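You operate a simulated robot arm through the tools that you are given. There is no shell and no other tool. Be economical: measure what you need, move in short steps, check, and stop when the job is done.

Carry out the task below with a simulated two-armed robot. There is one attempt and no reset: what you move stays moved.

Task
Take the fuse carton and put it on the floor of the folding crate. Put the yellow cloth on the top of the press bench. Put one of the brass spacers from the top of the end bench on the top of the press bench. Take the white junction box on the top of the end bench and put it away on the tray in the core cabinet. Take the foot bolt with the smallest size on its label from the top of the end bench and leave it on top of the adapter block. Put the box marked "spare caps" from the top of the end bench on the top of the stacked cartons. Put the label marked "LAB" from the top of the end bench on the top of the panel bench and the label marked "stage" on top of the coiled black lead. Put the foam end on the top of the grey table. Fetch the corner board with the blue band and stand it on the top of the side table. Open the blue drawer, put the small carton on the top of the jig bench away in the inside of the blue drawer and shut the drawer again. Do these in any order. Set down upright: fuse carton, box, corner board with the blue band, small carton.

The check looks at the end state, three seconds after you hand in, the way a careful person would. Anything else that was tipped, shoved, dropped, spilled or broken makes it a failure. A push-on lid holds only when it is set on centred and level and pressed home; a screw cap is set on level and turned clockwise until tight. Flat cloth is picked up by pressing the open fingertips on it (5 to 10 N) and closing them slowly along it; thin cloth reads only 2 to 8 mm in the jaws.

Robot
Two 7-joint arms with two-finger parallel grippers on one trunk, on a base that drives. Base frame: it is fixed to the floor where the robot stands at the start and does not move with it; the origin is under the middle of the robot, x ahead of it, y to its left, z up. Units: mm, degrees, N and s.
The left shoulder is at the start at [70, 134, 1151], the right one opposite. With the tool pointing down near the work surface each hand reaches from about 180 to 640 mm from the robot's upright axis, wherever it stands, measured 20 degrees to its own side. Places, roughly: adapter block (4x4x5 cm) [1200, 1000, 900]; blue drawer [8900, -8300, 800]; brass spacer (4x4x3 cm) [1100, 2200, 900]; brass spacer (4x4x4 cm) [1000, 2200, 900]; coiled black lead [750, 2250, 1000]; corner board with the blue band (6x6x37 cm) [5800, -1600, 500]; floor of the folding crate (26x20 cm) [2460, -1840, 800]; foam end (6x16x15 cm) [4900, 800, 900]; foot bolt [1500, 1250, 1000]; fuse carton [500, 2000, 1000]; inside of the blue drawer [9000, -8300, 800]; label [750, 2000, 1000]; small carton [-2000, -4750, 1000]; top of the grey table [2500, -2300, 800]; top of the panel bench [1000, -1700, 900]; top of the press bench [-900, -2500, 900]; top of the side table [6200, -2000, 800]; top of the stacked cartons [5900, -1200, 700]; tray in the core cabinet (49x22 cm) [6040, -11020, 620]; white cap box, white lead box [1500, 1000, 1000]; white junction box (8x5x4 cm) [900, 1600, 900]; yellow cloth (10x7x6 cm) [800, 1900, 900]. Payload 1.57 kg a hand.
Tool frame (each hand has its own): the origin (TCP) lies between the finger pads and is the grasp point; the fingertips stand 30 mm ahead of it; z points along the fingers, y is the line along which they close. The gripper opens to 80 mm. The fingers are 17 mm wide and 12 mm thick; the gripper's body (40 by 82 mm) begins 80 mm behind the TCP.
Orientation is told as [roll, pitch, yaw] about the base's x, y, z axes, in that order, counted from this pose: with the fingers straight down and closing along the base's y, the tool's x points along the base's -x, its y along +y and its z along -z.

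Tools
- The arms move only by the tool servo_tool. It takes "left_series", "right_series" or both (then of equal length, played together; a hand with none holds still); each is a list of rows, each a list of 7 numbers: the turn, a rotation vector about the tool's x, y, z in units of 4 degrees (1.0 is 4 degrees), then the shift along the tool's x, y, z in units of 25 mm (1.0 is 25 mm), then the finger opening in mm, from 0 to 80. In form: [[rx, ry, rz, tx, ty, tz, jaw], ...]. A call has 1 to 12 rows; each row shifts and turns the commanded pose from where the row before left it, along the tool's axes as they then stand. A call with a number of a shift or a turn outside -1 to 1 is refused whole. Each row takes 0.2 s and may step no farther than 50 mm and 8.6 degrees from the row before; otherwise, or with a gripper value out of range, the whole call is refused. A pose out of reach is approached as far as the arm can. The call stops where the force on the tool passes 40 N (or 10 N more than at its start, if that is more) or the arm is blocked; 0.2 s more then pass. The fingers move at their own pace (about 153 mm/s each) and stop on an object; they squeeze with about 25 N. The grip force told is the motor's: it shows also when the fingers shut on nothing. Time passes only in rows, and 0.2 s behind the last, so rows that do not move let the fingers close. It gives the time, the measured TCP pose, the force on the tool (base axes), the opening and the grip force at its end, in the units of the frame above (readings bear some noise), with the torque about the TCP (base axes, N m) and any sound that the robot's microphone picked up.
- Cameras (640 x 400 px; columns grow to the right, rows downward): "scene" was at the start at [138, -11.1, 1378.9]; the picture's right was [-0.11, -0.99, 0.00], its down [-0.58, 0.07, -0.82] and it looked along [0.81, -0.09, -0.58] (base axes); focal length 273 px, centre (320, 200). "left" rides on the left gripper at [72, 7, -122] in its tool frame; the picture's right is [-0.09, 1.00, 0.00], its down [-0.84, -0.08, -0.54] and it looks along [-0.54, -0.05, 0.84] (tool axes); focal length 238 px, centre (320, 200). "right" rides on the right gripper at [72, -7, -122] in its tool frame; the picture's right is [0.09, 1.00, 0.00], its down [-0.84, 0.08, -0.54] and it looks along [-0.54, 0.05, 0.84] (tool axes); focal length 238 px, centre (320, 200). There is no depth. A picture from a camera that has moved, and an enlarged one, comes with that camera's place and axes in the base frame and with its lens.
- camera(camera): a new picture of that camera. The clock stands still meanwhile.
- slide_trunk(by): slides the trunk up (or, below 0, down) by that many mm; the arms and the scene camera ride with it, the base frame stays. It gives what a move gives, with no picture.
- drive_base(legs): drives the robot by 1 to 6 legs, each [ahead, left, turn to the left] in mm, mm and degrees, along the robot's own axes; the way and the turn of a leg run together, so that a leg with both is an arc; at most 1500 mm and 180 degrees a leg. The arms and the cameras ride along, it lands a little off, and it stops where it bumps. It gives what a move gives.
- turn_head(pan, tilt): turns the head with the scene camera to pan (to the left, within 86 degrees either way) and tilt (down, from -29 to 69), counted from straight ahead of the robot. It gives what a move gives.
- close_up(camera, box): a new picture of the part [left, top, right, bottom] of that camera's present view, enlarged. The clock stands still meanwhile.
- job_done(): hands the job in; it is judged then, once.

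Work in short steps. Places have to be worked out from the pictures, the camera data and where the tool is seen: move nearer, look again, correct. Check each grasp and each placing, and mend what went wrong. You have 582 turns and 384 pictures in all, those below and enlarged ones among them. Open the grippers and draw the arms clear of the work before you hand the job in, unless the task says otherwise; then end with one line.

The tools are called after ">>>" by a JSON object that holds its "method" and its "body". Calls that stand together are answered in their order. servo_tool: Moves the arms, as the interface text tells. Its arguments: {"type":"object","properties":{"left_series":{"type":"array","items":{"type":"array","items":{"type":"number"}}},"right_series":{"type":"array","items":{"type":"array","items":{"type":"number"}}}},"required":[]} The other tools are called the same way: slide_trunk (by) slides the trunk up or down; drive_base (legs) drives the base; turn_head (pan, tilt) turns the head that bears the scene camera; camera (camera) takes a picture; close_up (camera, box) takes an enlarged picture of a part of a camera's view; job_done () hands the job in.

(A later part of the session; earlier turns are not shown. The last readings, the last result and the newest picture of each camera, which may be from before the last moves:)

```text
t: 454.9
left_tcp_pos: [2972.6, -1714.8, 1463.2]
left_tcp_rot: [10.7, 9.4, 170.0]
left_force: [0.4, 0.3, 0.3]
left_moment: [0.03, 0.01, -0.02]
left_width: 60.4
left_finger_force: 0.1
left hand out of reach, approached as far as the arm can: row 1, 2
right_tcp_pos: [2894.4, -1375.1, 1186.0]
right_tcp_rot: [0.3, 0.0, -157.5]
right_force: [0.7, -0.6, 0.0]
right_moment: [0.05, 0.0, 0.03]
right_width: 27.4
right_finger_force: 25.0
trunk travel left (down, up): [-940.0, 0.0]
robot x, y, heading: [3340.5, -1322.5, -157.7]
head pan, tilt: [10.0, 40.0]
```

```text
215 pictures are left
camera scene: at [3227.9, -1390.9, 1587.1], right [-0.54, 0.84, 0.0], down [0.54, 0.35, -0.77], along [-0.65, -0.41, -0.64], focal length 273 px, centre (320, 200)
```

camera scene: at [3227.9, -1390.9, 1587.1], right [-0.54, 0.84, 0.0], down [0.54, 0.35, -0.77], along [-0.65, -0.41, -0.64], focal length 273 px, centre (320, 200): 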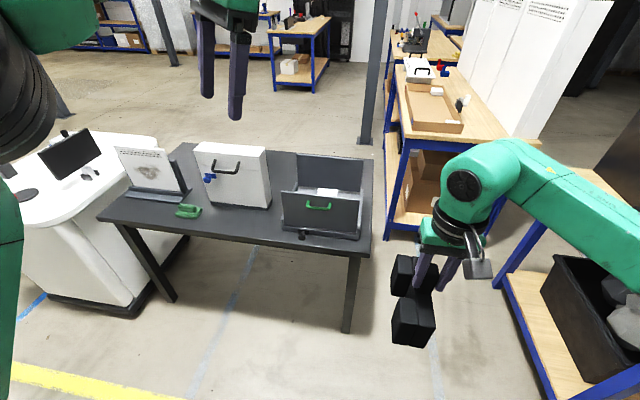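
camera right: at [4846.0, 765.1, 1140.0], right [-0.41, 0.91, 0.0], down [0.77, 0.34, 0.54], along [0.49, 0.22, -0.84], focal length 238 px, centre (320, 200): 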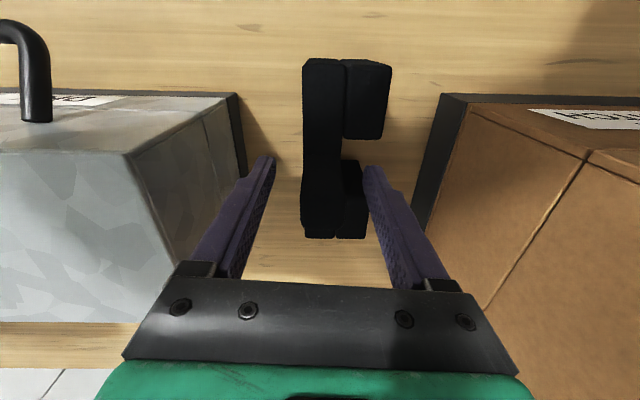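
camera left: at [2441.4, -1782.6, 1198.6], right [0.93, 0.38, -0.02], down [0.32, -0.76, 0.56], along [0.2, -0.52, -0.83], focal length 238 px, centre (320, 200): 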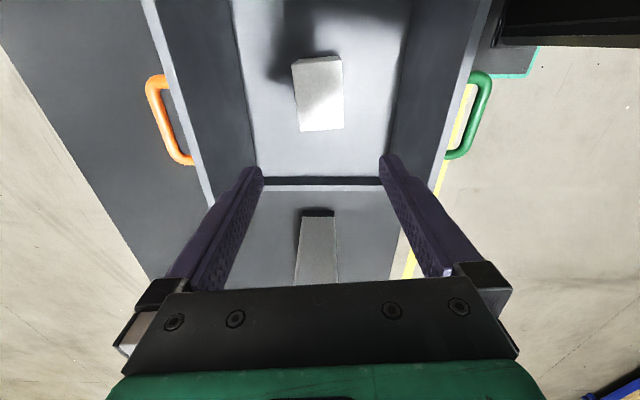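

Freed. I continue squaring up while pulling back, then lower.

>>> {"method": "servo_tool", "body": {"left_series": [[0.9, 0, 0, 0.8, 0, 0, 60], [0.9, 0, 0, 0.8, 0, 0, 60], [0.9, -0.8, 0, 0.5, 0, 0, 60], [0, -0.8, 0, 0, 0, 0.5, 60], [0, -0.8, -1, 0, 0, 0.5, 60], [0, 0, -1, 0, 0, 0.8, 60], [0, 0, -1, 0, 0, 0.8, 60], [0, 0, -1, 0, 0, 0.8, 60], [0, 0, -1, 0, 0, 0.8, 60], [0, 0, -1, 0, 0, 0.8, 60], [0, 0, -1, 0, 0, 0.8, 60], [0, 0, -1, 0, 0, 0.8, 60]]}}

>>> {"method": "camera", "body": {"camera": "scene"}}

```text
t: 457.5
left_tcp_pos: [3023.2, -1724.7, 1307.5]
left_tcp_rot: [0.1, 0.0, -158.0]
left_force: [0.4, 0.8, 0.6]
left_moment: [0.0, -0.02, -0.01]
left_width: 59.8
left_finger_force: 0.1
right_tcp_pos: [2892.5, -1373.8, 1186.1]
right_tcp_rot: [0.4, 0.1, -157.4]
right_force: [-1.0, -0.5, -0.3]
right_moment: [0.01, -0.02, 0.0]
right_width: 27.2
right_finger_force: 24.6
trunk travel left (down, up): [-940.0, 0.0]
robot x, y, heading: [3342.1, -1321.6, -157.5]
head pan, tilt: [10.0, 40.0]
```

```text
214 pictures are left
camera scene: at [3224.5, -1389.3, 1586.9], right [-0.54, 0.84, 0.0], down [0.54, 0.35, -0.77], along [-0.65, -0.41, -0.64], focal length 273 px, centre (320, 200)
```

scene: 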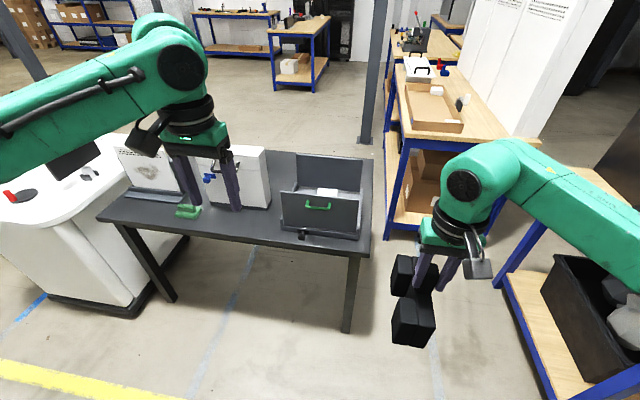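

Left arm is back in its normal posture. Now the foam: free strip on the grey table between crate and green block. I drive so the right hand comes over (2703, -2167).

>>> {"method": "drive_base", "body": {"legs": [[0, 690, 0], [500, 0, 0]]}}

>>> {"method": "turn_head", "body": {"pan": -10, "tilt": 45}}

>>> {"method": "camera", "body": {"camera": "scene"}}

```text
t: 463.8
left_tcp_pos: [2810.2, -2538.0, 1308.5]
left_tcp_rot: [0.3, 0.0, -159.0]
left_force: [0.8, 0.6, -0.2]
left_moment: [-0.01, 0.0, -0.02]
left_width: 60.1
left_finger_force: 0.1
right_tcp_pos: [2684.7, -2185.7, 1186.6]
right_tcp_rot: [0.3, -0.1, -158.2]
right_force: [-0.8, -0.1, -1.2]
right_moment: [-0.01, 0.02, 0.01]
right_width: 27.1
right_finger_force: 25.0
trunk travel left (down, up): [-940.0, 0.0]
robot x, y, heading: [3133.0, -2145.4, -158.2]
head pan, tilt: [10.0, 40.0]
```

```text
t: 464.7
left_tcp_pos: [2809.5, -2538.1, 1307.7]
left_tcp_rot: [0.2, 0.1, -158.8]
left_force: [0.5, -0.7, -0.1]
left_moment: [0.02, 0.01, 0.02]
left_width: 60.2
left_finger_force: 0.0
right_tcp_pos: [2682.4, -2186.1, 1185.3]
right_tcp_rot: [0.3, 0.0, -158.2]
right_force: [-0.2, -0.4, -0.6]
right_moment: [0.0, -0.01, 0.01]
right_width: 27.2
right_finger_force: 24.6
trunk travel left (down, up): [-940.0, 0.0]
robot x, y, heading: [3133.7, -2141.8, -158.5]
head pan, tilt: [-10.0, 45.0]
```

```text
213 pictures are left
camera scene: at [3007.4, -2178.5, 1579.6], right [-0.2, 0.98, 0.0], down [0.69, 0.14, -0.71], along [-0.69, -0.14, -0.71], focal length 273 px, centre (320, 200)
```

scene: 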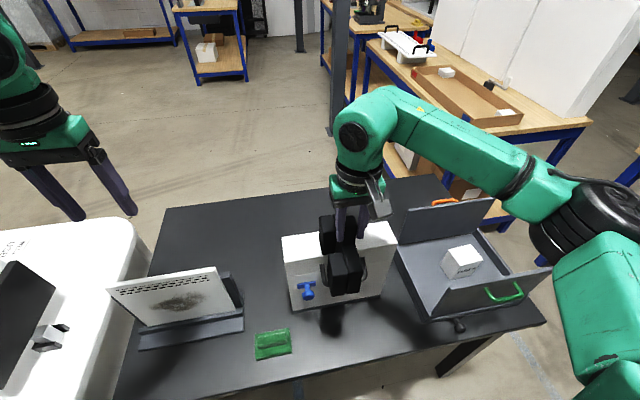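

The carton stands fine in the crate. The strip is 178 mm wide, so I rotate the foam 90° to lie along the table edge and target TCP ≈(2697, -2112).

>>> {"method": "servo_tool", "body": {"right_series": [[0, 0, 1, 0, 0, 0, 15], [0, 0, 1, 0, 0, 0, 15], [0, 0, 1, 0, 0, 0, 15], [0, 0, 1, 0, 0, 0, 15], [0, 0, 1, 0, 0, 0, 15], [0, 0, 1, 0, 0, 0, 15], [0, 0, 1, 0, 0, 0, 15], [0, 0, 1, 0, 0, 0, 15], [0, 0, 1, 0, 0, 0, 15], [0, 0, 1, 0, 0, 0, 15], [0, 0, 1, 0, 0, 0, 15], [0, 0, 1, 0, 0, 0, 15]]}}

>>> {"method": "servo_tool", "body": {"right_series": [[0, 0, 1, 0, 0, 0, 15], [0, 0, 1, 0, 0, 0, 15], [0, 0, 1, 0, 0, 0, 15], [0, 0, 1, 0, 0, 0, 15], [0, 0, 1, 0, 0, 0, 15], [0, 0, 1, 0, 0, 0, 15], [0, 0, 1, 0, 0, 0, 15], [0, 0, 1, 0, 0, 0, 15], [0, 0, 1, 0, 0, 0, 15], [0, 0, 0.6, 0, 0, 0, 15]]}}

>>> {"method": "slide_trunk", "body": {"by": -80}}

>>> {"method": "camera", "body": {"camera": "right"}}

```text
t: 467.3
left_tcp_pos: [2809.3, -2538.2, 1307.7]
left_tcp_rot: [0.4, 0.1, -158.9]
left_force: [0.4, -0.1, 0.3]
left_moment: [-0.03, -0.02, -0.02]
left_width: 59.9
left_finger_force: 0.1
right_tcp_pos: [2682.1, -2187.5, 1185.2]
right_tcp_rot: [0.2, 0.2, 153.7]
right_force: [0.1, 0.3, -0.1]
right_moment: [0.0, -0.02, -0.03]
right_width: 27.4
right_finger_force: 25.4
trunk travel left (down, up): [-940.0, 0.0]
robot x, y, heading: [3135.3, -2141.0, -158.4]
head pan, tilt: [-10.0, 45.0]
```

```text
t: 469.5
left_tcp_pos: [2809.5, -2537.6, 1308.1]
left_tcp_rot: [0.3, 0.1, -158.8]
left_force: [0.8, 0.1, 0.2]
left_moment: [0.01, 0.02, 0.02]
left_width: 60.4
left_finger_force: 0.1
right_tcp_pos: [2682.4, -2186.7, 1185.4]
right_tcp_rot: [0.0, 0.3, 115.3]
right_force: [-0.3, 0.7, 0.7]
right_moment: [-0.01, -0.02, 0.0]
right_width: 27.2
right_finger_force: 24.7
trunk travel left (down, up): [-940.0, 0.0]
robot x, y, heading: [3134.5, -2143.0, -158.2]
head pan, tilt: [-10.0, 45.0]
```

```text
t: 470.1
left_tcp_pos: [2814.3, -2535.8, 1269.7]
left_tcp_rot: [0.3, -0.1, -158.9]
left_force: [-0.9, -0.9, -1.0]
left_moment: [0.01, -0.06, 0.01]
left_width: 60.0
left_finger_force: 0.0
right_tcp_pos: [2684.7, -2186.0, 1158.0]
right_tcp_rot: [1.2, 1.0, 115.4]
right_force: [8.5, 7.0, 36.7]
right_moment: [0.12, 0.56, -0.28]
right_width: 27.7
right_finger_force: 25.1
trunk travel left (down, up): [-900.0, 40.0]
robot x, y, heading: [3135.7, -2141.5, -158.1]
head pan, tilt: [-10.0, 45.0]
stopped: the force on the tool passed its limit at 92 N (the readings are from after the stop); the commanded pose is now the measured one
```

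```text
212 pictures are left
camera right: at [2723.2, -2246.4, 1281.6], right [-0.86, -0.51, 0.02], down [-0.42, 0.73, 0.53], along [-0.29, 0.45, -0.85], focal length 238 px, centre (320, 200)
```

right: 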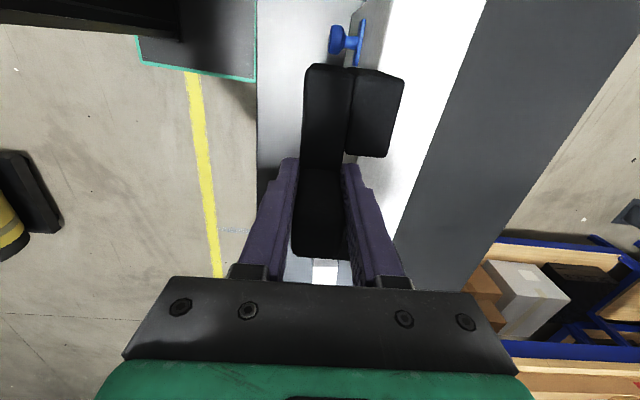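

The foam touched the white box's top (taller than I thought). I raise back up and then move the foam away from it toward the table edge.

>>> {"method": "slide_trunk", "body": {"by": 40}}

>>> {"method": "camera", "body": {"camera": "scene"}}

```text
t: 471.0
left_tcp_pos: [2811.3, -2537.4, 1308.3]
left_tcp_rot: [0.3, -0.1, -159.0]
left_force: [-0.4, 0.0, -0.4]
left_moment: [-0.02, -0.03, 0.01]
left_width: 60.0
left_finger_force: 0.0
right_tcp_pos: [2683.3, -2186.6, 1191.7]
right_tcp_rot: [0.9, 0.6, 115.3]
right_force: [0.0, 0.5, -0.2]
right_moment: [0.0, 0.0, -0.01]
right_width: 27.7
right_finger_force: 24.8
trunk travel left (down, up): [-940.0, 0.0]
robot x, y, heading: [3137.7, -2140.5, -158.4]
head pan, tilt: [-10.0, 45.0]
```

```text
211 pictures are left
camera scene: at [3010.6, -2177.4, 1579.9], right [-0.2, 0.98, 0.0], down [0.69, 0.14, -0.71], along [-0.69, -0.14, -0.71], focal length 273 px, centre (320, 200)
```

scene: 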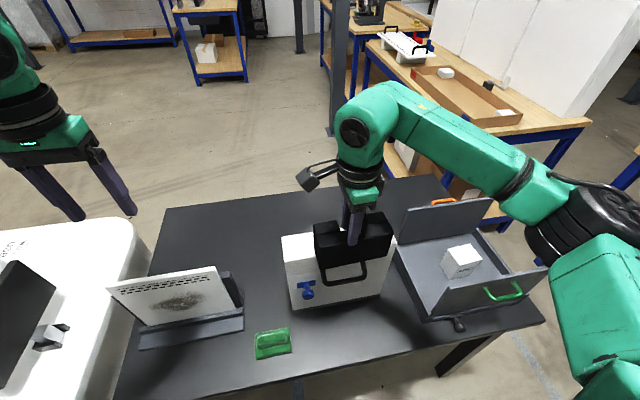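

The white box hasn't moved. I pick a spot clear of its handle: TCP (2690, -2040), between box and crate near the edge.

>>> {"method": "servo_tool", "body": {"right_series": [[0.2, -0.15, 0, -0.87, -0.46, 0, 15], [0, 0, 0, -0.87, -0.46, 0, 15], [0, 0, 0, -0.87, -0.46, 0, 15], [0, 0, 0, -0.87, -0.46, 0, 15], [0, 0, 0, -0.87, -0.46, 0, 15], [0, 0, 0, -0.87, -0.46, 0, 15], [0, 0, 0, 0, 0, 0, 15]]}}

>>> {"method": "camera", "body": {"camera": "right"}}

>>> {"method": "camera", "body": {"camera": "scene"}}

```text
t: 472.6
left_tcp_pos: [2810.0, -2537.7, 1308.2]
left_tcp_rot: [0.4, 0.1, -158.9]
left_force: [-0.4, -0.3, 0.3]
left_moment: [0.02, 0.03, 0.01]
left_width: 60.0
left_finger_force: 0.1
right_tcp_pos: [2688.5, -2039.1, 1190.8]
right_tcp_rot: [-0.1, 0.2, 115.4]
right_force: [-0.3, -0.1, -0.1]
right_moment: [0.02, -0.06, -0.02]
right_width: 27.4
right_finger_force: 25.2
trunk travel left (down, up): [-940.0, 0.0]
robot x, y, heading: [3130.6, -2143.4, -158.2]
head pan, tilt: [-10.0, 45.0]
```

```text
210 pictures are left
camera right: at [2723.4, -2101.5, 1314.3], right [-0.86, -0.51, 0.0], down [-0.43, 0.72, 0.54], along [-0.27, 0.47, -0.84], focal length 238 px, centre (320, 200)
```

right: 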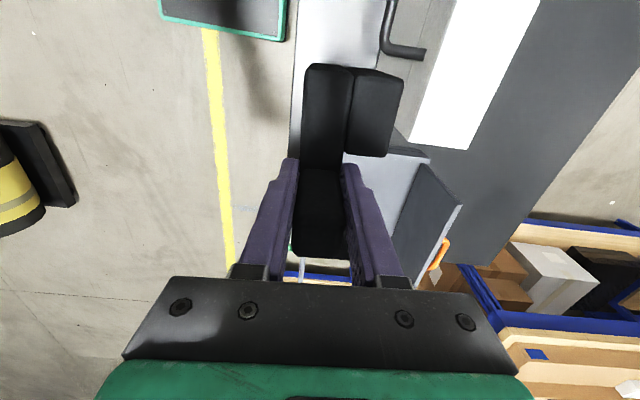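

```text
209 pictures are left
camera scene: at [3007.7, -2178.7, 1579.6], right [-0.2, 0.98, 0.0], down [0.69, 0.14, -0.71], along [-0.69, -0.14, -0.71], focal length 273 px, centre (320, 200)
```

scene: 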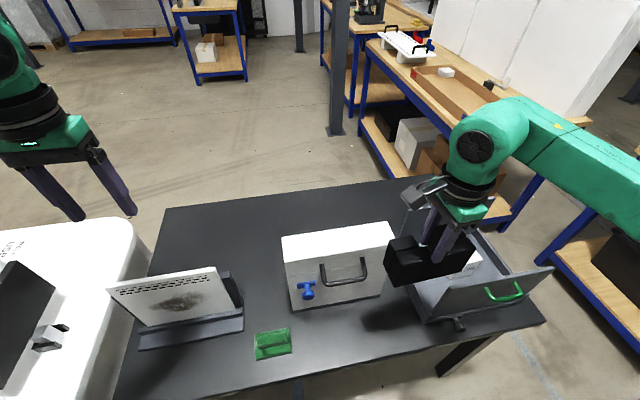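

The foam sits inside the edge with clearance on all sides; I shift 15 mm south and lower with the trunk 150 mm, checking.

>>> {"method": "servo_tool", "body": {"right_series": [[0, 0, 0, 0.6, 0, 0, 15], [0, 0, 0, 0, 0, 0, 15]]}}

>>> {"method": "slide_trunk", "body": {"by": -150}}

>>> {"method": "camera", "body": {"camera": "right"}}

>>> {"method": "camera", "body": {"camera": "scene"}}

```text
t: 473.2
left_tcp_pos: [2809.2, -2537.4, 1306.9]
left_tcp_rot: [0.3, 0.1, -158.9]
left_force: [0.3, -0.1, -0.8]
left_moment: [0.01, -0.02, -0.01]
left_width: 60.2
left_finger_force: 0.0
right_tcp_pos: [2694.7, -2053.1, 1191.0]
right_tcp_rot: [-0.1, 0.1, 115.3]
right_force: [0.2, 0.3, -0.3]
right_moment: [0.0, -0.02, -0.01]
right_width: 27.2
right_finger_force: 25.2
trunk travel left (down, up): [-940.0, 0.0]
robot x, y, heading: [3135.2, -2143.0, -158.6]
head pan, tilt: [-10.0, 45.0]
```

```text
t: 474.9
left_tcp_pos: [2808.7, -2536.9, 1158.2]
left_tcp_rot: [0.2, 0.0, -158.8]
left_force: [-0.5, 0.3, -0.6]
left_moment: [0.01, -0.02, -0.02]
left_width: 59.6
left_finger_force: 0.1
right_tcp_pos: [2694.4, -2052.0, 1041.5]
right_tcp_rot: [-0.2, 0.1, 115.2]
right_force: [-0.7, -0.2, -0.4]
right_moment: [-0.01, -0.01, -0.02]
right_width: 27.4
right_finger_force: 24.9
trunk travel left (down, up): [-790.0, 150.0]
robot x, y, heading: [3133.2, -2143.7, -158.3]
head pan, tilt: [-10.0, 45.0]
```

```text
208 pictures are left
camera right: at [2730.2, -2115.3, 1164.4], right [-0.86, -0.51, 0.0], down [-0.43, 0.72, 0.54], along [-0.27, 0.47, -0.84], focal length 238 px, centre (320, 200)
```

right: 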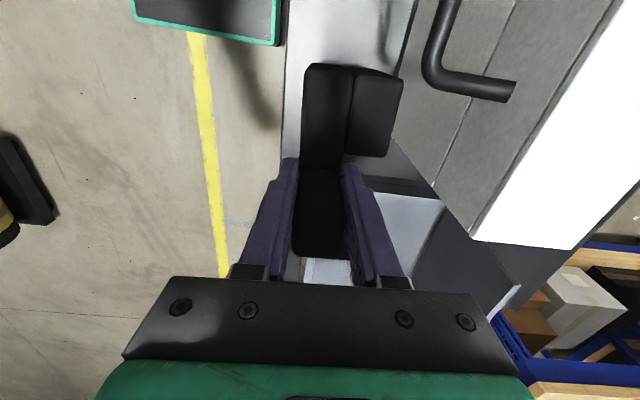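

```text
207 pictures are left
camera scene: at [3008.2, -2178.0, 1429.7], right [-0.2, 0.98, 0.0], down [0.69, 0.14, -0.71], along [-0.69, -0.14, -0.71], focal length 273 px, centre (320, 200)
```

scene: 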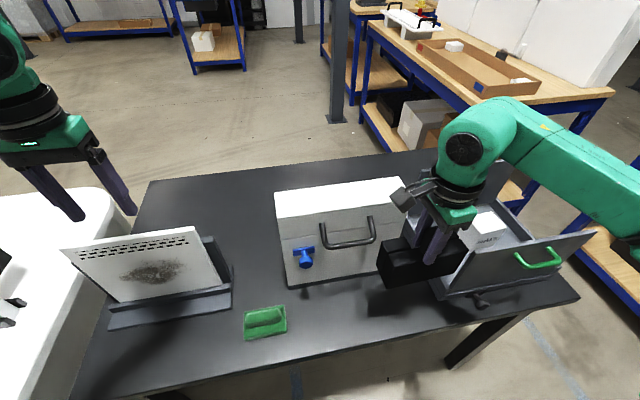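

I move 25 mm further south for margin from the crate corner, then descend.

>>> {"method": "servo_tool", "body": {"right_series": [[0, 0, 0, 1, 0, 0, 15], [0, 0, 0, 0, 0, 1, 15], [0, 0, 0, 0, 0, 1, 15], [0, 0, 0, 0, 0, 1, 15], [0, 0, 0, 0, 0, 1, 15], [0, 0, 0, 0, 0, 0.8, 15], [0, 0, 0, 0, 0, 0, 15]]}}

>>> {"method": "close_up", "body": {"camera": "scene", "box": [320, 180, 560, 360]}}

```text
t: 476.5
left_tcp_pos: [2809.2, -2537.4, 1157.5]
left_tcp_rot: [0.4, 0.1, -158.8]
left_force: [0.2, -0.6, -0.1]
left_moment: [0.0, -0.03, 0.01]
left_width: 60.0
left_finger_force: 0.1
right_tcp_pos: [2704.1, -2075.8, 920.5]
right_tcp_rot: [0.0, 0.1, 115.5]
right_force: [0.7, 0.2, -1.5]
right_moment: [0.0, 0.0, -0.03]
right_width: 27.2
right_finger_force: 25.0
trunk travel left (down, up): [-790.0, 150.0]
robot x, y, heading: [3135.4, -2143.2, -158.1]
head pan, tilt: [-10.0, 45.0]
```

```text
2.22 times, centred on (440, 270) of scene
camera zoom: at [3008.2, -2178.3, 1429.7], right [-0.2, 0.98, 0.0], down [0.69, 0.14, -0.71], along [-0.69, -0.14, -0.71], focal length 606 px, centre (53, 44)
```

zoom: 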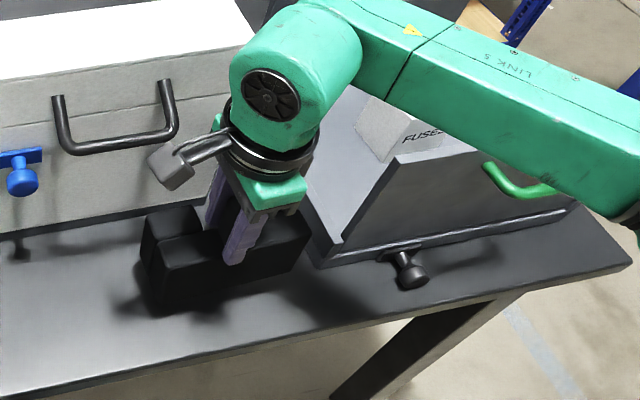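

>>> {"method": "servo_tool", "body": {"right_series": [[0, 0, 0, 0, 0, 0.4, 15], [0, 0, 0, 0, 0, 0.3, 15], [0, 0, 0, 0, 0, 0, 15]]}}

>>> {"method": "servo_tool", "body": {"right_series": [[0, 0, 0, 0, 0, 0.2, 15], [0, 0, 0, 0, 0, 0.2, 15], [0, 0, 0, 0, 0, 0, 15]]}}

```text
t: 477.3
left_tcp_pos: [2809.5, -2537.5, 1158.7]
left_tcp_rot: [0.3, 0.1, -158.9]
left_force: [-0.1, -1.1, 0.1]
left_moment: [-0.02, 0.01, 0.02]
left_width: 60.1
left_finger_force: 0.1
right_tcp_pos: [2706.2, -2076.0, 903.5]
right_tcp_rot: [-0.1, 0.1, 115.4]
right_force: [0.0, -0.3, -0.5]
right_moment: [0.03, -0.01, -0.01]
right_width: 27.1
right_finger_force: 24.6
trunk travel left (down, up): [-790.0, 150.0]
robot x, y, heading: [3133.6, -2138.3, -158.5]
head pan, tilt: [-10.0, 45.0]
```

```text
t: 478.1
left_tcp_pos: [2809.4, -2536.9, 1158.6]
left_tcp_rot: [0.3, 0.2, -159.0]
left_force: [-0.5, 0.0, -0.4]
left_moment: [0.03, 0.0, -0.01]
left_width: 59.8
left_finger_force: 0.0
right_tcp_pos: [2704.6, -2076.5, 893.8]
right_tcp_rot: [-0.1, 0.1, 115.3]
right_force: [0.3, 0.7, -0.5]
right_moment: [0.01, -0.05, 0.0]
right_width: 27.6
right_finger_force: 24.9
trunk travel left (down, up): [-790.0, 150.0]
robot x, y, heading: [3135.7, -2143.8, -158.2]
head pan, tilt: [-10.0, 45.0]
```

>>> {"method": "servo_tool", "body": {"right_series": [[0, 0, 0, 0, 0, 0.2, 15], [0, 0, 0, 0, 0, 0.1, 15], [0, 0, 0, 0, 0, 0, 15]]}}

>>> {"method": "close_up", "body": {"camera": "scene", "box": [340, 200, 500, 350]}}

```text
t: 478.9
left_tcp_pos: [2810.1, -2538.4, 1158.1]
left_tcp_rot: [0.2, 0.1, -158.8]
left_force: [0.6, -0.6, 1.1]
left_moment: [0.0, -0.01, 0.0]
left_width: 59.8
left_finger_force: 0.1
right_tcp_pos: [2704.8, -2075.7, 887.0]
right_tcp_rot: [-0.1, 0.0, 115.3]
right_force: [-0.7, 0.4, -0.4]
right_moment: [-0.01, 0.0, -0.02]
right_width: 27.4
right_finger_force: 25.4
trunk travel left (down, up): [-790.0, 150.0]
robot x, y, heading: [3133.1, -2142.7, -158.3]
head pan, tilt: [-10.0, 45.0]
```

```text
2.67 times, centred on (420, 275) of scene
camera zoom: at [3008.1, -2178.1, 1429.6], right [-0.2, 0.98, 0.0], down [0.69, 0.14, -0.71], along [-0.69, -0.14, -0.71], focal length 728 px, centre (53, 0)
```

zoom: 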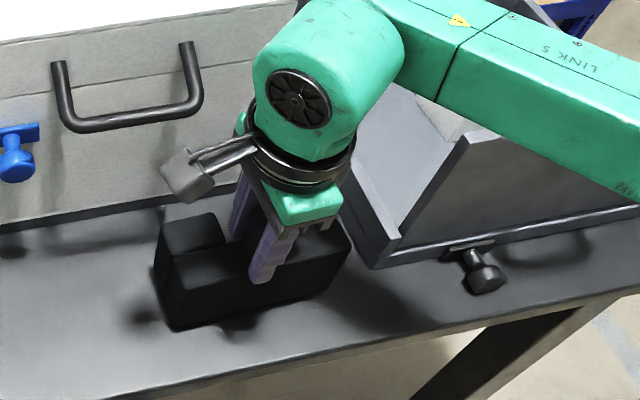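

>>> {"method": "servo_tool", "body": {"right_series": [[0, 0, 0, 0.2, 0, 0.2, 15], [0, 0, 0, 0.2, 0, 0.2, 15], [0, 0, 0, 0, 0, 0, 15]]}}

>>> {"method": "servo_tool", "body": {"right_series": [[0, 0, 0, 0, 0, 0.2, 15], [0, 0, 0, 0, 0, 0.1, 15], [0, 0, 0, 0, 0, 0, 15]]}}

>>> {"method": "close_up", "body": {"camera": "scene", "box": [340, 200, 500, 350]}}

```text
t: 479.7
left_tcp_pos: [2810.1, -2537.3, 1159.3]
left_tcp_rot: [0.3, 0.1, -158.8]
left_force: [-0.8, 0.2, 0.7]
left_moment: [0.03, 0.04, 0.0]
left_width: 60.0
left_finger_force: 0.1
right_tcp_pos: [2709.4, -2085.3, 876.7]
right_tcp_rot: [-0.1, 0.1, 115.2]
right_force: [0.1, 0.7, -0.5]
right_moment: [0.0, -0.01, 0.01]
right_width: 27.3
right_finger_force: 25.4
trunk travel left (down, up): [-790.0, 150.0]
robot x, y, heading: [3135.7, -2140.1, -158.2]
head pan, tilt: [-10.0, 45.0]
```

```text
t: 480.4
left_tcp_pos: [2812.7, -2536.5, 1158.6]
left_tcp_rot: [0.3, -0.1, -158.9]
left_force: [-0.3, -0.5, -1.1]
left_moment: [0.02, -0.01, 0.01]
left_width: 59.9
left_finger_force: 0.0
right_tcp_pos: [2709.4, -2083.7, 874.8]
right_tcp_rot: [0.5, 0.1, 115.2]
right_force: [5.4, 8.6, 24.2]
right_moment: [-0.02, -1.2, 0.2]
right_width: 27.5
right_finger_force: 25.1
trunk travel left (down, up): [-790.0, 150.0]
robot x, y, heading: [3134.8, -2142.8, -158.6]
head pan, tilt: [-10.0, 45.0]
stopped in row 3 (right hand): the force on the tool passed its limit at 44 N (the readings are from after the stop); the commanded pose is now the measured one
```

```text
2.67 times, centred on (420, 275) of scene
camera zoom: at [3011.7, -2176.3, 1430.2], right [-0.2, 0.98, 0.0], down [0.69, 0.14, -0.71], along [-0.69, -0.14, -0.71], focal length 728 px, centre (53, 0)
```

zoom: 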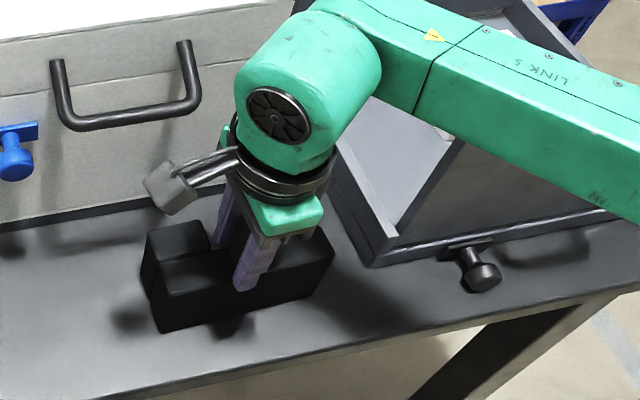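

This fits the table surface (crate floor 772, table ≈747). I ease up 2 mm and release slowly.

>>> {"method": "servo_tool", "body": {"right_series": [[0, 0, 0, 0, 0, -0.06, 15], [0, 0, 0, 0, 0, 0, 15]]}}

>>> {"method": "servo_tool", "body": {"right_series": [[0, 0, 0, 0, 0, 0, 32], [0, 0, 0, 0, 0, 0, 45], [0, 0, 0, 0, 0, 0, 60], [0, 0, 0, 0, 0, 0, 60]]}}

>>> {"method": "close_up", "body": {"camera": "scene", "box": [340, 200, 500, 350]}}

```text
t: 480.9
left_tcp_pos: [2812.9, -2536.3, 1159.5]
left_tcp_rot: [0.3, -0.1, -158.8]
left_force: [0.1, 0.6, -0.2]
left_moment: [-0.01, 0.0, 0.0]
left_width: 60.0
left_finger_force: 0.0
right_tcp_pos: [2707.9, -2084.3, 875.6]
right_tcp_rot: [0.5, 0.2, 115.2]
right_force: [4.4, 6.4, 17.5]
right_moment: [0.08, -0.78, 0.12]
right_width: 27.1
right_finger_force: 24.9
trunk travel left (down, up): [-790.0, 150.0]
robot x, y, heading: [3136.8, -2141.6, -158.4]
head pan, tilt: [-10.0, 45.0]
```

```text
t: 481.9
left_tcp_pos: [2810.2, -2536.4, 1158.2]
left_tcp_rot: [0.2, 0.1, -158.8]
left_force: [1.0, -0.1, -0.4]
left_moment: [-0.01, 0.0, 0.01]
left_width: 60.0
left_finger_force: 0.0
right_tcp_pos: [2707.0, -2085.0, 873.7]
right_tcp_rot: [0.5, 0.1, 115.3]
right_force: [-0.6, 0.0, 0.4]
right_moment: [0.01, 0.01, 0.0]
right_width: 59.9
right_finger_force: 0.1
trunk travel left (down, up): [-790.0, 150.0]
robot x, y, heading: [3132.3, -2142.0, -158.1]
head pan, tilt: [-10.0, 45.0]
```

```text
2.67 times, centred on (420, 275) of scene
camera zoom: at [3008.4, -2178.0, 1429.6], right [-0.2, 0.98, 0.0], down [0.69, 0.14, -0.71], along [-0.69, -0.14, -0.71], focal length 728 px, centre (53, 0)
```

zoom: 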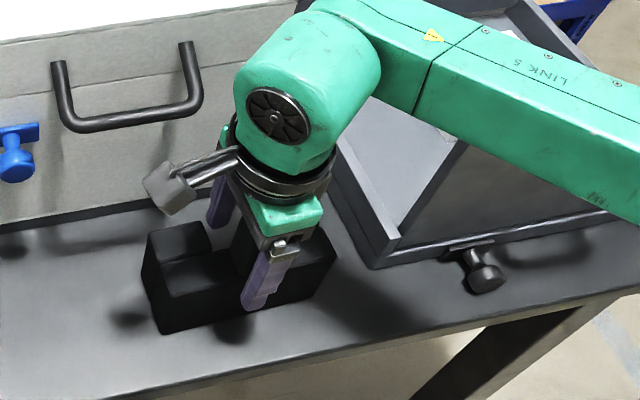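

Foam stands. I rise with the trunk, then back off and check.

>>> {"method": "slide_trunk", "body": {"by": 150}}

>>> {"method": "servo_tool", "body": {"right_series": [[0, 0, 0, 0, 0, -1, 60], [0, 0, 0, 0, 0, -1, 60], [0, 0, 0, 0, 0, -1, 60], [0, 0, 0, 0, 0, -1, 60]]}}

>>> {"method": "drive_base", "body": {"legs": [[-500, 0, 0]]}}

>>> {"method": "turn_head", "body": {"pan": -5, "tilt": 35}}

>>> {"method": "camera", "body": {"camera": "scene"}}

```text
t: 483.7
left_tcp_pos: [2809.1, -2537.1, 1308.5]
left_tcp_rot: [0.3, 0.1, -158.9]
left_force: [0.7, 0.4, -1.0]
left_moment: [0.0, -0.02, -0.01]
left_width: 60.0
left_finger_force: 0.1
right_tcp_pos: [2706.9, -2085.5, 1023.0]
right_tcp_rot: [0.4, 0.1, 115.2]
right_force: [0.2, 0.0, 0.2]
right_moment: [0.0, 0.0, 0.02]
right_width: 59.9
right_finger_force: 0.1
trunk travel left (down, up): [-940.0, 0.0]
robot x, y, heading: [3133.9, -2139.2, -158.3]
head pan, tilt: [-10.0, 45.0]
```

```text
t: 484.7
left_tcp_pos: [2810.5, -2536.9, 1308.2]
left_tcp_rot: [0.3, 0.1, -158.9]
left_force: [-0.4, 0.6, -0.6]
left_moment: [0.0, -0.03, -0.01]
left_width: 60.2
left_finger_force: 0.0
right_tcp_pos: [2706.9, -2085.4, 1124.0]
right_tcp_rot: [0.3, 0.1, 115.1]
right_force: [-0.1, -0.3, 1.5]
right_moment: [0.0, 0.01, -0.02]
right_width: 60.0
right_finger_force: 0.1
trunk travel left (down, up): [-940.0, 0.0]
robot x, y, heading: [3135.9, -2139.3, -158.6]
head pan, tilt: [-10.0, 45.0]
```

```text
t: 487.6
left_tcp_pos: [3269.7, -2354.4, 1307.5]
left_tcp_rot: [0.2, 0.2, -159.0]
left_force: [0.4, 0.2, 0.6]
left_moment: [-0.01, -0.01, -0.01]
left_width: 59.9
left_finger_force: 0.1
right_tcp_pos: [3167.3, -1900.9, 1122.9]
right_tcp_rot: [0.3, 0.1, 115.2]
right_force: [-0.6, -0.3, 0.1]
right_moment: [-0.01, 0.01, -0.01]
right_width: 59.9
right_finger_force: 0.1
trunk travel left (down, up): [-940.0, 0.0]
robot x, y, heading: [3598.7, -1959.3, -158.5]
head pan, tilt: [-10.0, 45.0]
```

```text
t: 488.4
left_tcp_pos: [3271.1, -2355.0, 1307.5]
left_tcp_rot: [0.2, 0.1, -159.0]
left_force: [-0.4, -0.5, 0.1]
left_moment: [0.01, 0.02, 0.04]
left_width: 59.9
left_finger_force: 0.0
right_tcp_pos: [3168.9, -1900.2, 1123.3]
right_tcp_rot: [0.5, 0.1, 115.2]
right_force: [-0.6, -0.2, -0.2]
right_moment: [0.0, 0.0, -0.02]
right_width: 59.9
right_finger_force: 0.0
trunk travel left (down, up): [-940.0, 0.0]
robot x, y, heading: [3597.2, -1957.6, -158.3]
head pan, tilt: [-5.0, 35.0]
```

```text
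202 pictures are left
camera scene: at [3465.8, -2003.0, 1594.4], right [-0.29, 0.96, 0.0], down [0.55, 0.16, -0.82], along [-0.78, -0.23, -0.57], focal length 273 px, centre (320, 200)
```

scene: 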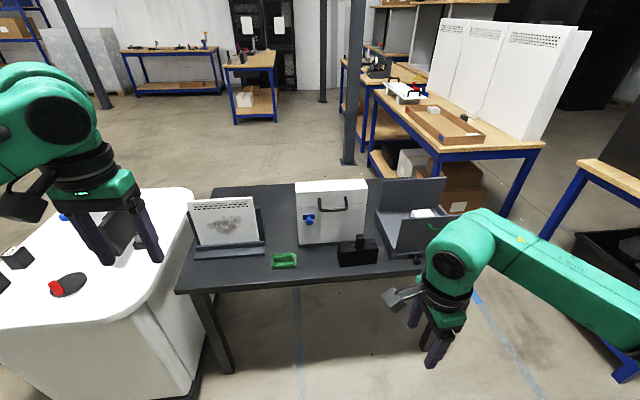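

Foam placed; six tasks done. Next: back to the end bench's rear for the 10 mm bolt and a brass spacer. I drive there along the aisle.

>>> {"method": "drive_base", "body": {"legs": [[0, 0, -106.7], [1450, 0, 0], [0, 0, 20], [1450, 0, 0], [500, 0, 0], [0, 0, 85]]}}

>>> {"method": "turn_head", "body": {"pan": 0, "tilt": 30}}

>>> {"method": "camera", "body": {"camera": "scene"}}

```text
t: 498.2
left_tcp_pos: [3208.8, -430.7, 1308.6]
left_tcp_rot: [0.4, -0.1, 89.6]
left_force: [-0.8, 0.3, -0.5]
left_moment: [0.06, -0.05, -0.01]
left_width: 60.1
left_finger_force: 0.1
right_tcp_pos: [3666.3, -499.8, 1124.9]
right_tcp_rot: [0.7, 0.0, 3.7]
right_force: [-0.4, -0.6, -0.2]
right_moment: [0.03, 0.02, 0.01]
right_width: 60.0
right_finger_force: 0.1
trunk travel left (down, up): [-940.0, 0.0]
robot x, y, heading: [3458.4, -872.5, 90.4]
head pan, tilt: [-5.0, 35.0]
stopped in leg 2: the robot was blocked; the commanded pose is now the measured one
```

```text
t: 498.9
left_tcp_pos: [3208.3, -428.2, 1308.5]
left_tcp_rot: [0.3, 0.0, 89.5]
left_force: [-0.3, -1.6, 0.9]
left_moment: [0.03, -0.01, 0.03]
left_width: 60.0
left_finger_force: 0.1
right_tcp_pos: [3666.8, -498.1, 1124.7]
right_tcp_rot: [0.6, 0.2, 3.8]
right_force: [0.2, 0.2, -0.5]
right_moment: [0.0, 0.02, -0.04]
right_width: 60.1
right_finger_force: 0.1
trunk travel left (down, up): [-940.0, 0.0]
robot x, y, heading: [3456.7, -868.2, 90.2]
head pan, tilt: [0.0, 30.0]
```

```text
201 pictures are left
camera scene: at [3457.6, -735.5, 1602.4], right [1.0, 0.0, 0.0], down [0.0, -0.5, -0.87], along [0.0, 0.87, -0.5], focal length 273 px, centre (320, 200)
```

scene: 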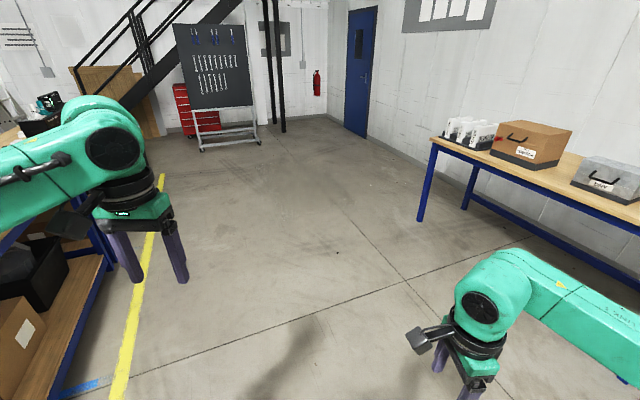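

>>> {"method": "turn_head", "body": {"pan": -40, "tilt": 65}}

>>> {"method": "camera", "body": {"camera": "scene"}}

```text
t: 500.0
left_tcp_pos: [3207.5, -426.8, 1307.7]
left_tcp_rot: [0.3, 0.1, 89.6]
left_force: [0.4, 1.2, -1.4]
left_moment: [0.04, 0.01, 0.02]
left_width: 59.8
left_finger_force: 0.0
right_tcp_pos: [3666.7, -497.0, 1124.3]
right_tcp_rot: [0.4, 0.1, 3.7]
right_force: [0.2, -0.4, -0.2]
right_moment: [0.0, -0.01, -0.03]
right_width: 60.2
right_finger_force: 0.1
trunk travel left (down, up): [-940.0, 0.0]
robot x, y, heading: [3458.2, -872.8, 90.2]
head pan, tilt: [-40.0, 65.0]
```

```text
200 pictures are left
camera scene: at [3496.6, -777.3, 1554.7], right [0.77, -0.64, 0.0], down [-0.58, -0.7, -0.42], along [0.27, 0.33, -0.91], focal length 273 px, centre (320, 200)
```

scene: 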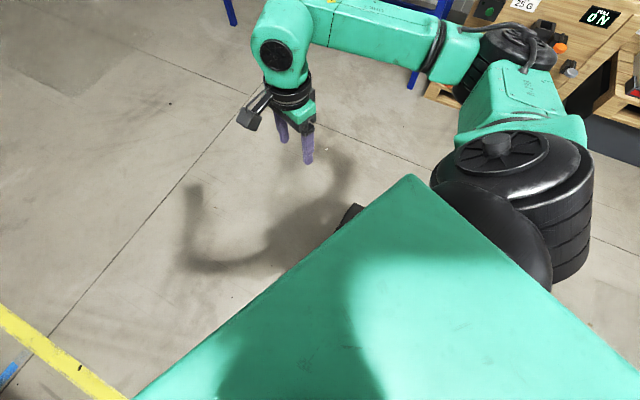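

Likely the cable spool at my right front. I sidestep left 350 mm and continue north.

>>> {"method": "drive_base", "body": {"legs": [[-80, 0, 0], [0, 380, 0], [1300, 0, 0], [0, 0, 23], [1000, 0, 0]]}}

>>> {"method": "turn_head", "body": {"pan": 0, "tilt": 25}}

>>> {"method": "camera", "body": {"camera": "scene"}}

```text
t: 515.1
left_tcp_pos: [2257.5, 1558.4, 1309.2]
left_tcp_rot: [0.3, 0.1, 113.0]
left_force: [0.1, 1.4, 0.9]
left_moment: [0.0, 0.0, 0.01]
left_width: 59.7
left_finger_force: 0.1
right_tcp_pos: [2706.6, 1676.0, 1123.8]
right_tcp_rot: [0.4, 0.1, 27.2]
right_force: [-0.3, 0.1, -0.8]
right_moment: [0.01, 0.01, 0.0]
right_width: 60.0
right_finger_force: 0.2
trunk travel left (down, up): [-940.0, 0.0]
robot x, y, heading: [2666.3, 1249.7, 113.8]
head pan, tilt: [-40.0, 65.0]
```

```text
t: 516.1
left_tcp_pos: [2257.1, 1558.7, 1308.0]
left_tcp_rot: [0.3, 0.1, 113.0]
left_force: [-1.2, 0.4, 0.1]
left_moment: [0.02, 0.02, -0.06]
left_width: 60.2
left_finger_force: 0.0
right_tcp_pos: [2705.9, 1677.3, 1123.0]
right_tcp_rot: [0.4, 0.1, 27.2]
right_force: [0.8, 0.2, 1.1]
right_moment: [0.0, 0.0, 0.01]
right_width: 60.1
right_finger_force: 0.1
trunk travel left (down, up): [-940.0, 0.0]
robot x, y, heading: [2660.6, 1248.3, 113.8]
head pan, tilt: [0.0, 25.0]
```

```text
199 pictures are left
camera scene: at [2607.5, 1378.0, 1610.2], right [0.92, 0.4, 0.0], down [0.17, -0.39, -0.91], along [-0.36, 0.83, -0.42], focal length 273 px, centre (320, 200)
```

scene: 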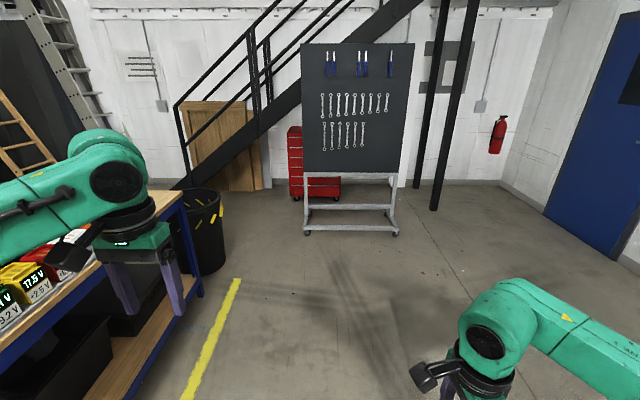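

I'm behind the end bench. I raise and square the right hand, then turn to face the bench rear for the bolt (left hand).

>>> {"method": "servo_tool", "body": {"right_series": [[0, 0, -1, 0, 0, -0.6, 60], [0, 0, -1, 0, 0, -0.6, 60], [0, 0, -1, 0, 0, -0.6, 60], [0, 0, -1, 0, 0, -0.6, 60], [0, 0, -1, 0, 0, -0.6, 60], [0, 0, -1, 0, 0, -0.6, 60], [0, 0, -1, 0, 0, -0.6, 60], [0, 0, -1, 0, 0, -0.6, 60], [0, 0, -1, 0, 0, -0.6, 60], [0, 0, -1, 0, 0, -0.6, 60], [0, 0, -1, 0, 0, -0.6, 60], [0, 0, -1, 0, 0, 0, 60]]}}

>>> {"method": "servo_tool", "body": {"right_series": [[0, 0, -1, 0, 0, 0, 60], [0, 0, -1, 0, 0, 0, 60], [0, 0, -1, 0, 0, 0, 60], [0, 0, -1, 0, 0, 0, 60], [0, 0, -1, 0, 0, 0, 60], [0, 0, -1, 0, 0, 0, 60], [0, 0, -1, 0, 0, 0, 60], [0, 0, -1, 0, 0, 0, 60], [0, 0, -1, 0, 0, 0, 60]]}}

>>> {"method": "drive_base", "body": {"legs": [[0, 0, 86.4], [0, -358, 0], [450, 0, 0]]}}

>>> {"method": "slide_trunk", "body": {"by": -120}}

>>> {"method": "turn_head", "body": {"pan": 10, "tilt": 45}}

>>> {"method": "camera", "body": {"camera": "scene"}}

>>> {"method": "camera", "body": {"camera": "left"}}

```text
t: 518.8
left_tcp_pos: [2256.7, 1559.6, 1307.5]
left_tcp_rot: [0.3, 0.1, 113.0]
left_force: [-0.1, 0.4, 0.8]
left_moment: [-0.02, 0.02, 0.04]
left_width: 60.0
left_finger_force: 0.0
right_tcp_pos: [2706.7, 1676.6, 1289.1]
right_tcp_rot: [0.4, -0.1, 75.2]
right_force: [0.8, 0.5, 0.6]
right_moment: [-0.02, 0.01, 0.0]
right_width: 60.0
right_finger_force: 0.0
trunk travel left (down, up): [-940.0, 0.0]
robot x, y, heading: [2666.1, 1250.0, 113.6]
head pan, tilt: [0.0, 25.0]
```

```text
t: 520.8
left_tcp_pos: [2258.1, 1559.5, 1306.8]
left_tcp_rot: [0.3, 0.1, 112.9]
left_force: [0.3, 0.8, -0.1]
left_moment: [-0.05, 0.01, -0.01]
left_width: 60.3
left_finger_force: 0.2
right_tcp_pos: [2706.9, 1676.5, 1287.9]
right_tcp_rot: [0.2, -0.4, 111.2]
right_force: [0.2, -0.4, -0.7]
right_moment: [0.0, 0.01, 0.0]
right_width: 59.9
right_finger_force: 0.0
trunk travel left (down, up): [-940.0, 0.0]
robot x, y, heading: [2663.8, 1254.2, 114.0]
head pan, tilt: [0.0, 25.0]
```

```text
t: 529.0
left_tcp_pos: [1783.9, 1057.5, 1307.4]
left_tcp_rot: [0.3, 0.0, -161.1]
left_force: [-0.1, 0.3, -0.2]
left_moment: [0.0, -0.02, -0.01]
left_width: 60.0
left_finger_force: 0.0
right_tcp_pos: [1699.5, 1513.3, 1288.9]
right_tcp_rot: [0.1, -0.5, -162.9]
right_force: [-0.7, 0.2, 0.1]
right_moment: [0.0, 0.0, 0.03]
right_width: 60.0
right_finger_force: 0.0
trunk travel left (down, up): [-940.0, 0.0]
robot x, y, heading: [2119.6, 1442.4, -160.5]
head pan, tilt: [0.0, 25.0]
```

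```text
t: 530.5
left_tcp_pos: [1781.9, 1057.5, 1187.0]
left_tcp_rot: [0.2, 0.0, -161.0]
left_force: [0.3, 0.1, 0.0]
left_moment: [0.0, 0.0, -0.03]
left_width: 59.9
left_finger_force: 0.1
right_tcp_pos: [1696.9, 1513.3, 1168.5]
right_tcp_rot: [0.1, -0.4, -162.9]
right_force: [-0.3, -0.2, -0.4]
right_moment: [-0.01, 0.01, 0.01]
right_width: 59.8
right_finger_force: 0.1
trunk travel left (down, up): [-820.0, 120.0]
robot x, y, heading: [2122.0, 1444.3, -160.4]
head pan, tilt: [0.0, 25.0]
```

```text
t: 531.4
left_tcp_pos: [1781.8, 1056.9, 1188.1]
left_tcp_rot: [0.3, 0.1, -161.1]
left_force: [-0.4, 0.2, 0.1]
left_moment: [-0.02, -0.02, -0.04]
left_width: 60.1
left_finger_force: 0.0
right_tcp_pos: [1696.1, 1512.4, 1168.7]
right_tcp_rot: [0.1, -0.4, -162.9]
right_force: [-0.2, 0.2, 0.5]
right_moment: [-0.02, 0.01, 0.0]
right_width: 60.2
right_finger_force: 0.2
trunk travel left (down, up): [-820.0, 120.0]
robot x, y, heading: [2119.7, 1441.3, -160.5]
head pan, tilt: [10.0, 45.0]
```

```text
198 pictures are left
camera scene: at [2003.0, 1382.3, 1459.7], right [-0.49, 0.87, 0.0], down [0.61, 0.35, -0.71], along [-0.62, -0.35, -0.71], focal length 273 px, centre (320, 200)
```

scene: 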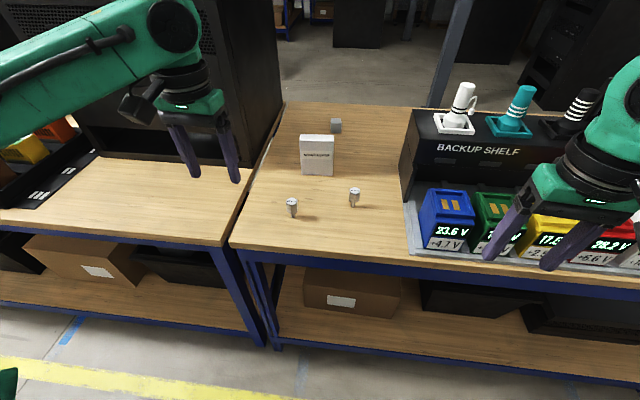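

```text
197 pictures are left
camera left: at [1850.9, 1074.2, 1309.6], right [0.24, -0.97, 0.0], down [-0.82, -0.2, 0.54], along [-0.52, -0.13, -0.84], focal length 238 px, centre (320, 200)
```

left: 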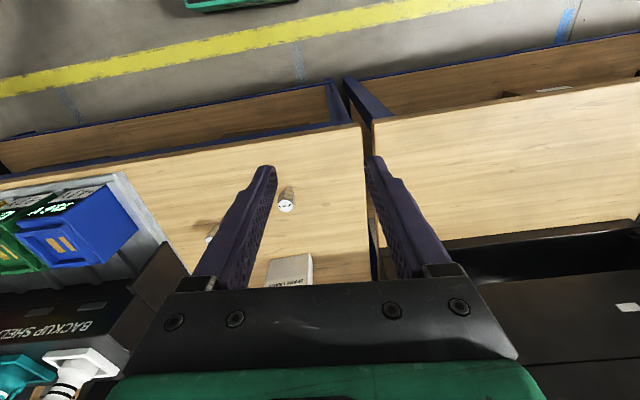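

The 10 mm bolt is at ≈(1607, 1078). I drive forward 225 mm and view it with the left hand's camera.

>>> {"method": "drive_base", "body": {"legs": [[225, 0, 0]]}}

>>> {"method": "servo_tool", "body": {"left_series": [[0, 0, 0, 0.75, -0.8, 0, 80], [0, 0, 0, 0.75, -0.8, 0, 80], [0, 0, 0, 0.75, -0.8, 0, 80], [0, 0, 0, 0.75, -0.8, 0, 80], [0, 0, 0, 0, 0, 1, 80], [0, 0, 0, 0, 0, 1, 80], [0, 0, 0, 0, 0, 0, 80]]}}

>>> {"method": "camera", "body": {"camera": "left"}}

```text
t: 533.1
left_tcp_pos: [1573.5, 981.2, 1187.8]
left_tcp_rot: [0.3, 0.1, -161.2]
left_force: [0.2, -0.2, 0.1]
left_moment: [0.02, 0.01, -0.03]
left_width: 60.1
left_finger_force: 0.2
right_tcp_pos: [1486.8, 1438.8, 1169.6]
right_tcp_rot: [0.0, -0.5, -162.9]
right_force: [0.4, -0.1, -0.4]
right_moment: [-0.03, 0.01, 0.03]
right_width: 60.2
right_finger_force: 0.1
trunk travel left (down, up): [-820.0, 120.0]
robot x, y, heading: [1911.2, 1363.6, -160.3]
head pan, tilt: [10.0, 45.0]
```

```text
t: 534.7
left_tcp_pos: [1616.9, 1084.5, 1138.0]
left_tcp_rot: [0.3, 0.1, -161.1]
left_force: [0.3, 0.0, 0.0]
left_moment: [-0.03, 0.02, 0.0]
left_width: 80.0
left_finger_force: 0.1
right_tcp_pos: [1485.6, 1437.9, 1169.2]
right_tcp_rot: [0.1, -0.4, -162.9]
right_force: [-0.4, 0.2, 0.4]
right_moment: [0.02, 0.0, 0.01]
right_width: 60.0
right_finger_force: 0.1
trunk travel left (down, up): [-820.0, 120.0]
robot x, y, heading: [1907.0, 1365.3, -160.4]
head pan, tilt: [10.0, 45.0]
```

```text
196 pictures are left
camera left: at [1685.5, 1099.5, 1259.7], right [0.24, -0.97, 0.0], down [-0.82, -0.2, 0.54], along [-0.52, -0.13, -0.84], focal length 238 px, centre (320, 200)
```

left: 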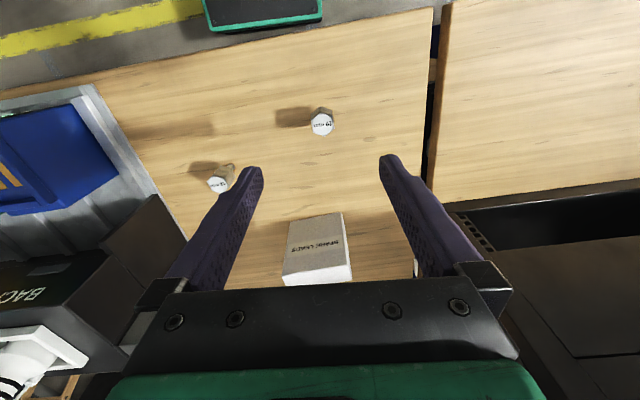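

Aligned; I shift 12 mm forward and descend over the bolt head, then close.

>>> {"method": "servo_tool", "body": {"left_series": [[0, 0, 0, -0.48, 0.15, 0.6, 70], [0, 0, 0, 0, 0, 1, 70], [0, 0, 0, 0, 0, 1, 70], [0, 0, 0, 0, 0, 1, 70], [0, 0, 0, 0, 0, 1, 70], [0, 0, 0, 0, 0, 1, 70], [0, 0, 0, 0, 0, 1, 70], [0, 0, 0, 0, 0, 1, 70], [0, 0, 0, 0, 0, 0, 70]]}}

>>> {"method": "camera", "body": {"camera": "left"}}

```text
t: 536.7
left_tcp_pos: [1606.8, 1071.8, 948.0]
left_tcp_rot: [0.4, 0.1, -161.1]
left_force: [0.4, 0.4, -0.6]
left_moment: [0.0, 0.0, 0.03]
left_width: 70.1
left_finger_force: 0.0
right_tcp_pos: [1485.4, 1437.6, 1168.2]
right_tcp_rot: [0.0, -0.4, -162.9]
right_force: [0.0, 0.0, 0.5]
right_moment: [0.01, 0.0, -0.03]
right_width: 60.2
right_finger_force: 0.0
trunk travel left (down, up): [-820.0, 120.0]
robot x, y, heading: [1904.9, 1363.9, -160.3]
head pan, tilt: [10.0, 45.0]
```

```text
195 pictures are left
camera left: at [1674.9, 1090.1, 1069.5], right [0.24, -0.97, 0.0], down [-0.82, -0.2, 0.54], along [-0.52, -0.13, -0.84], focal length 238 px, centre (320, 200)
```

left: 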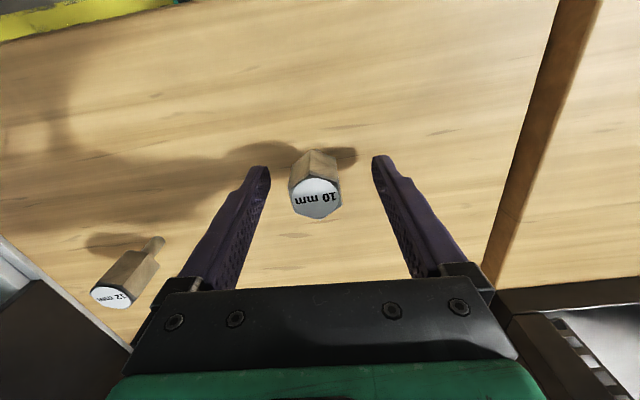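

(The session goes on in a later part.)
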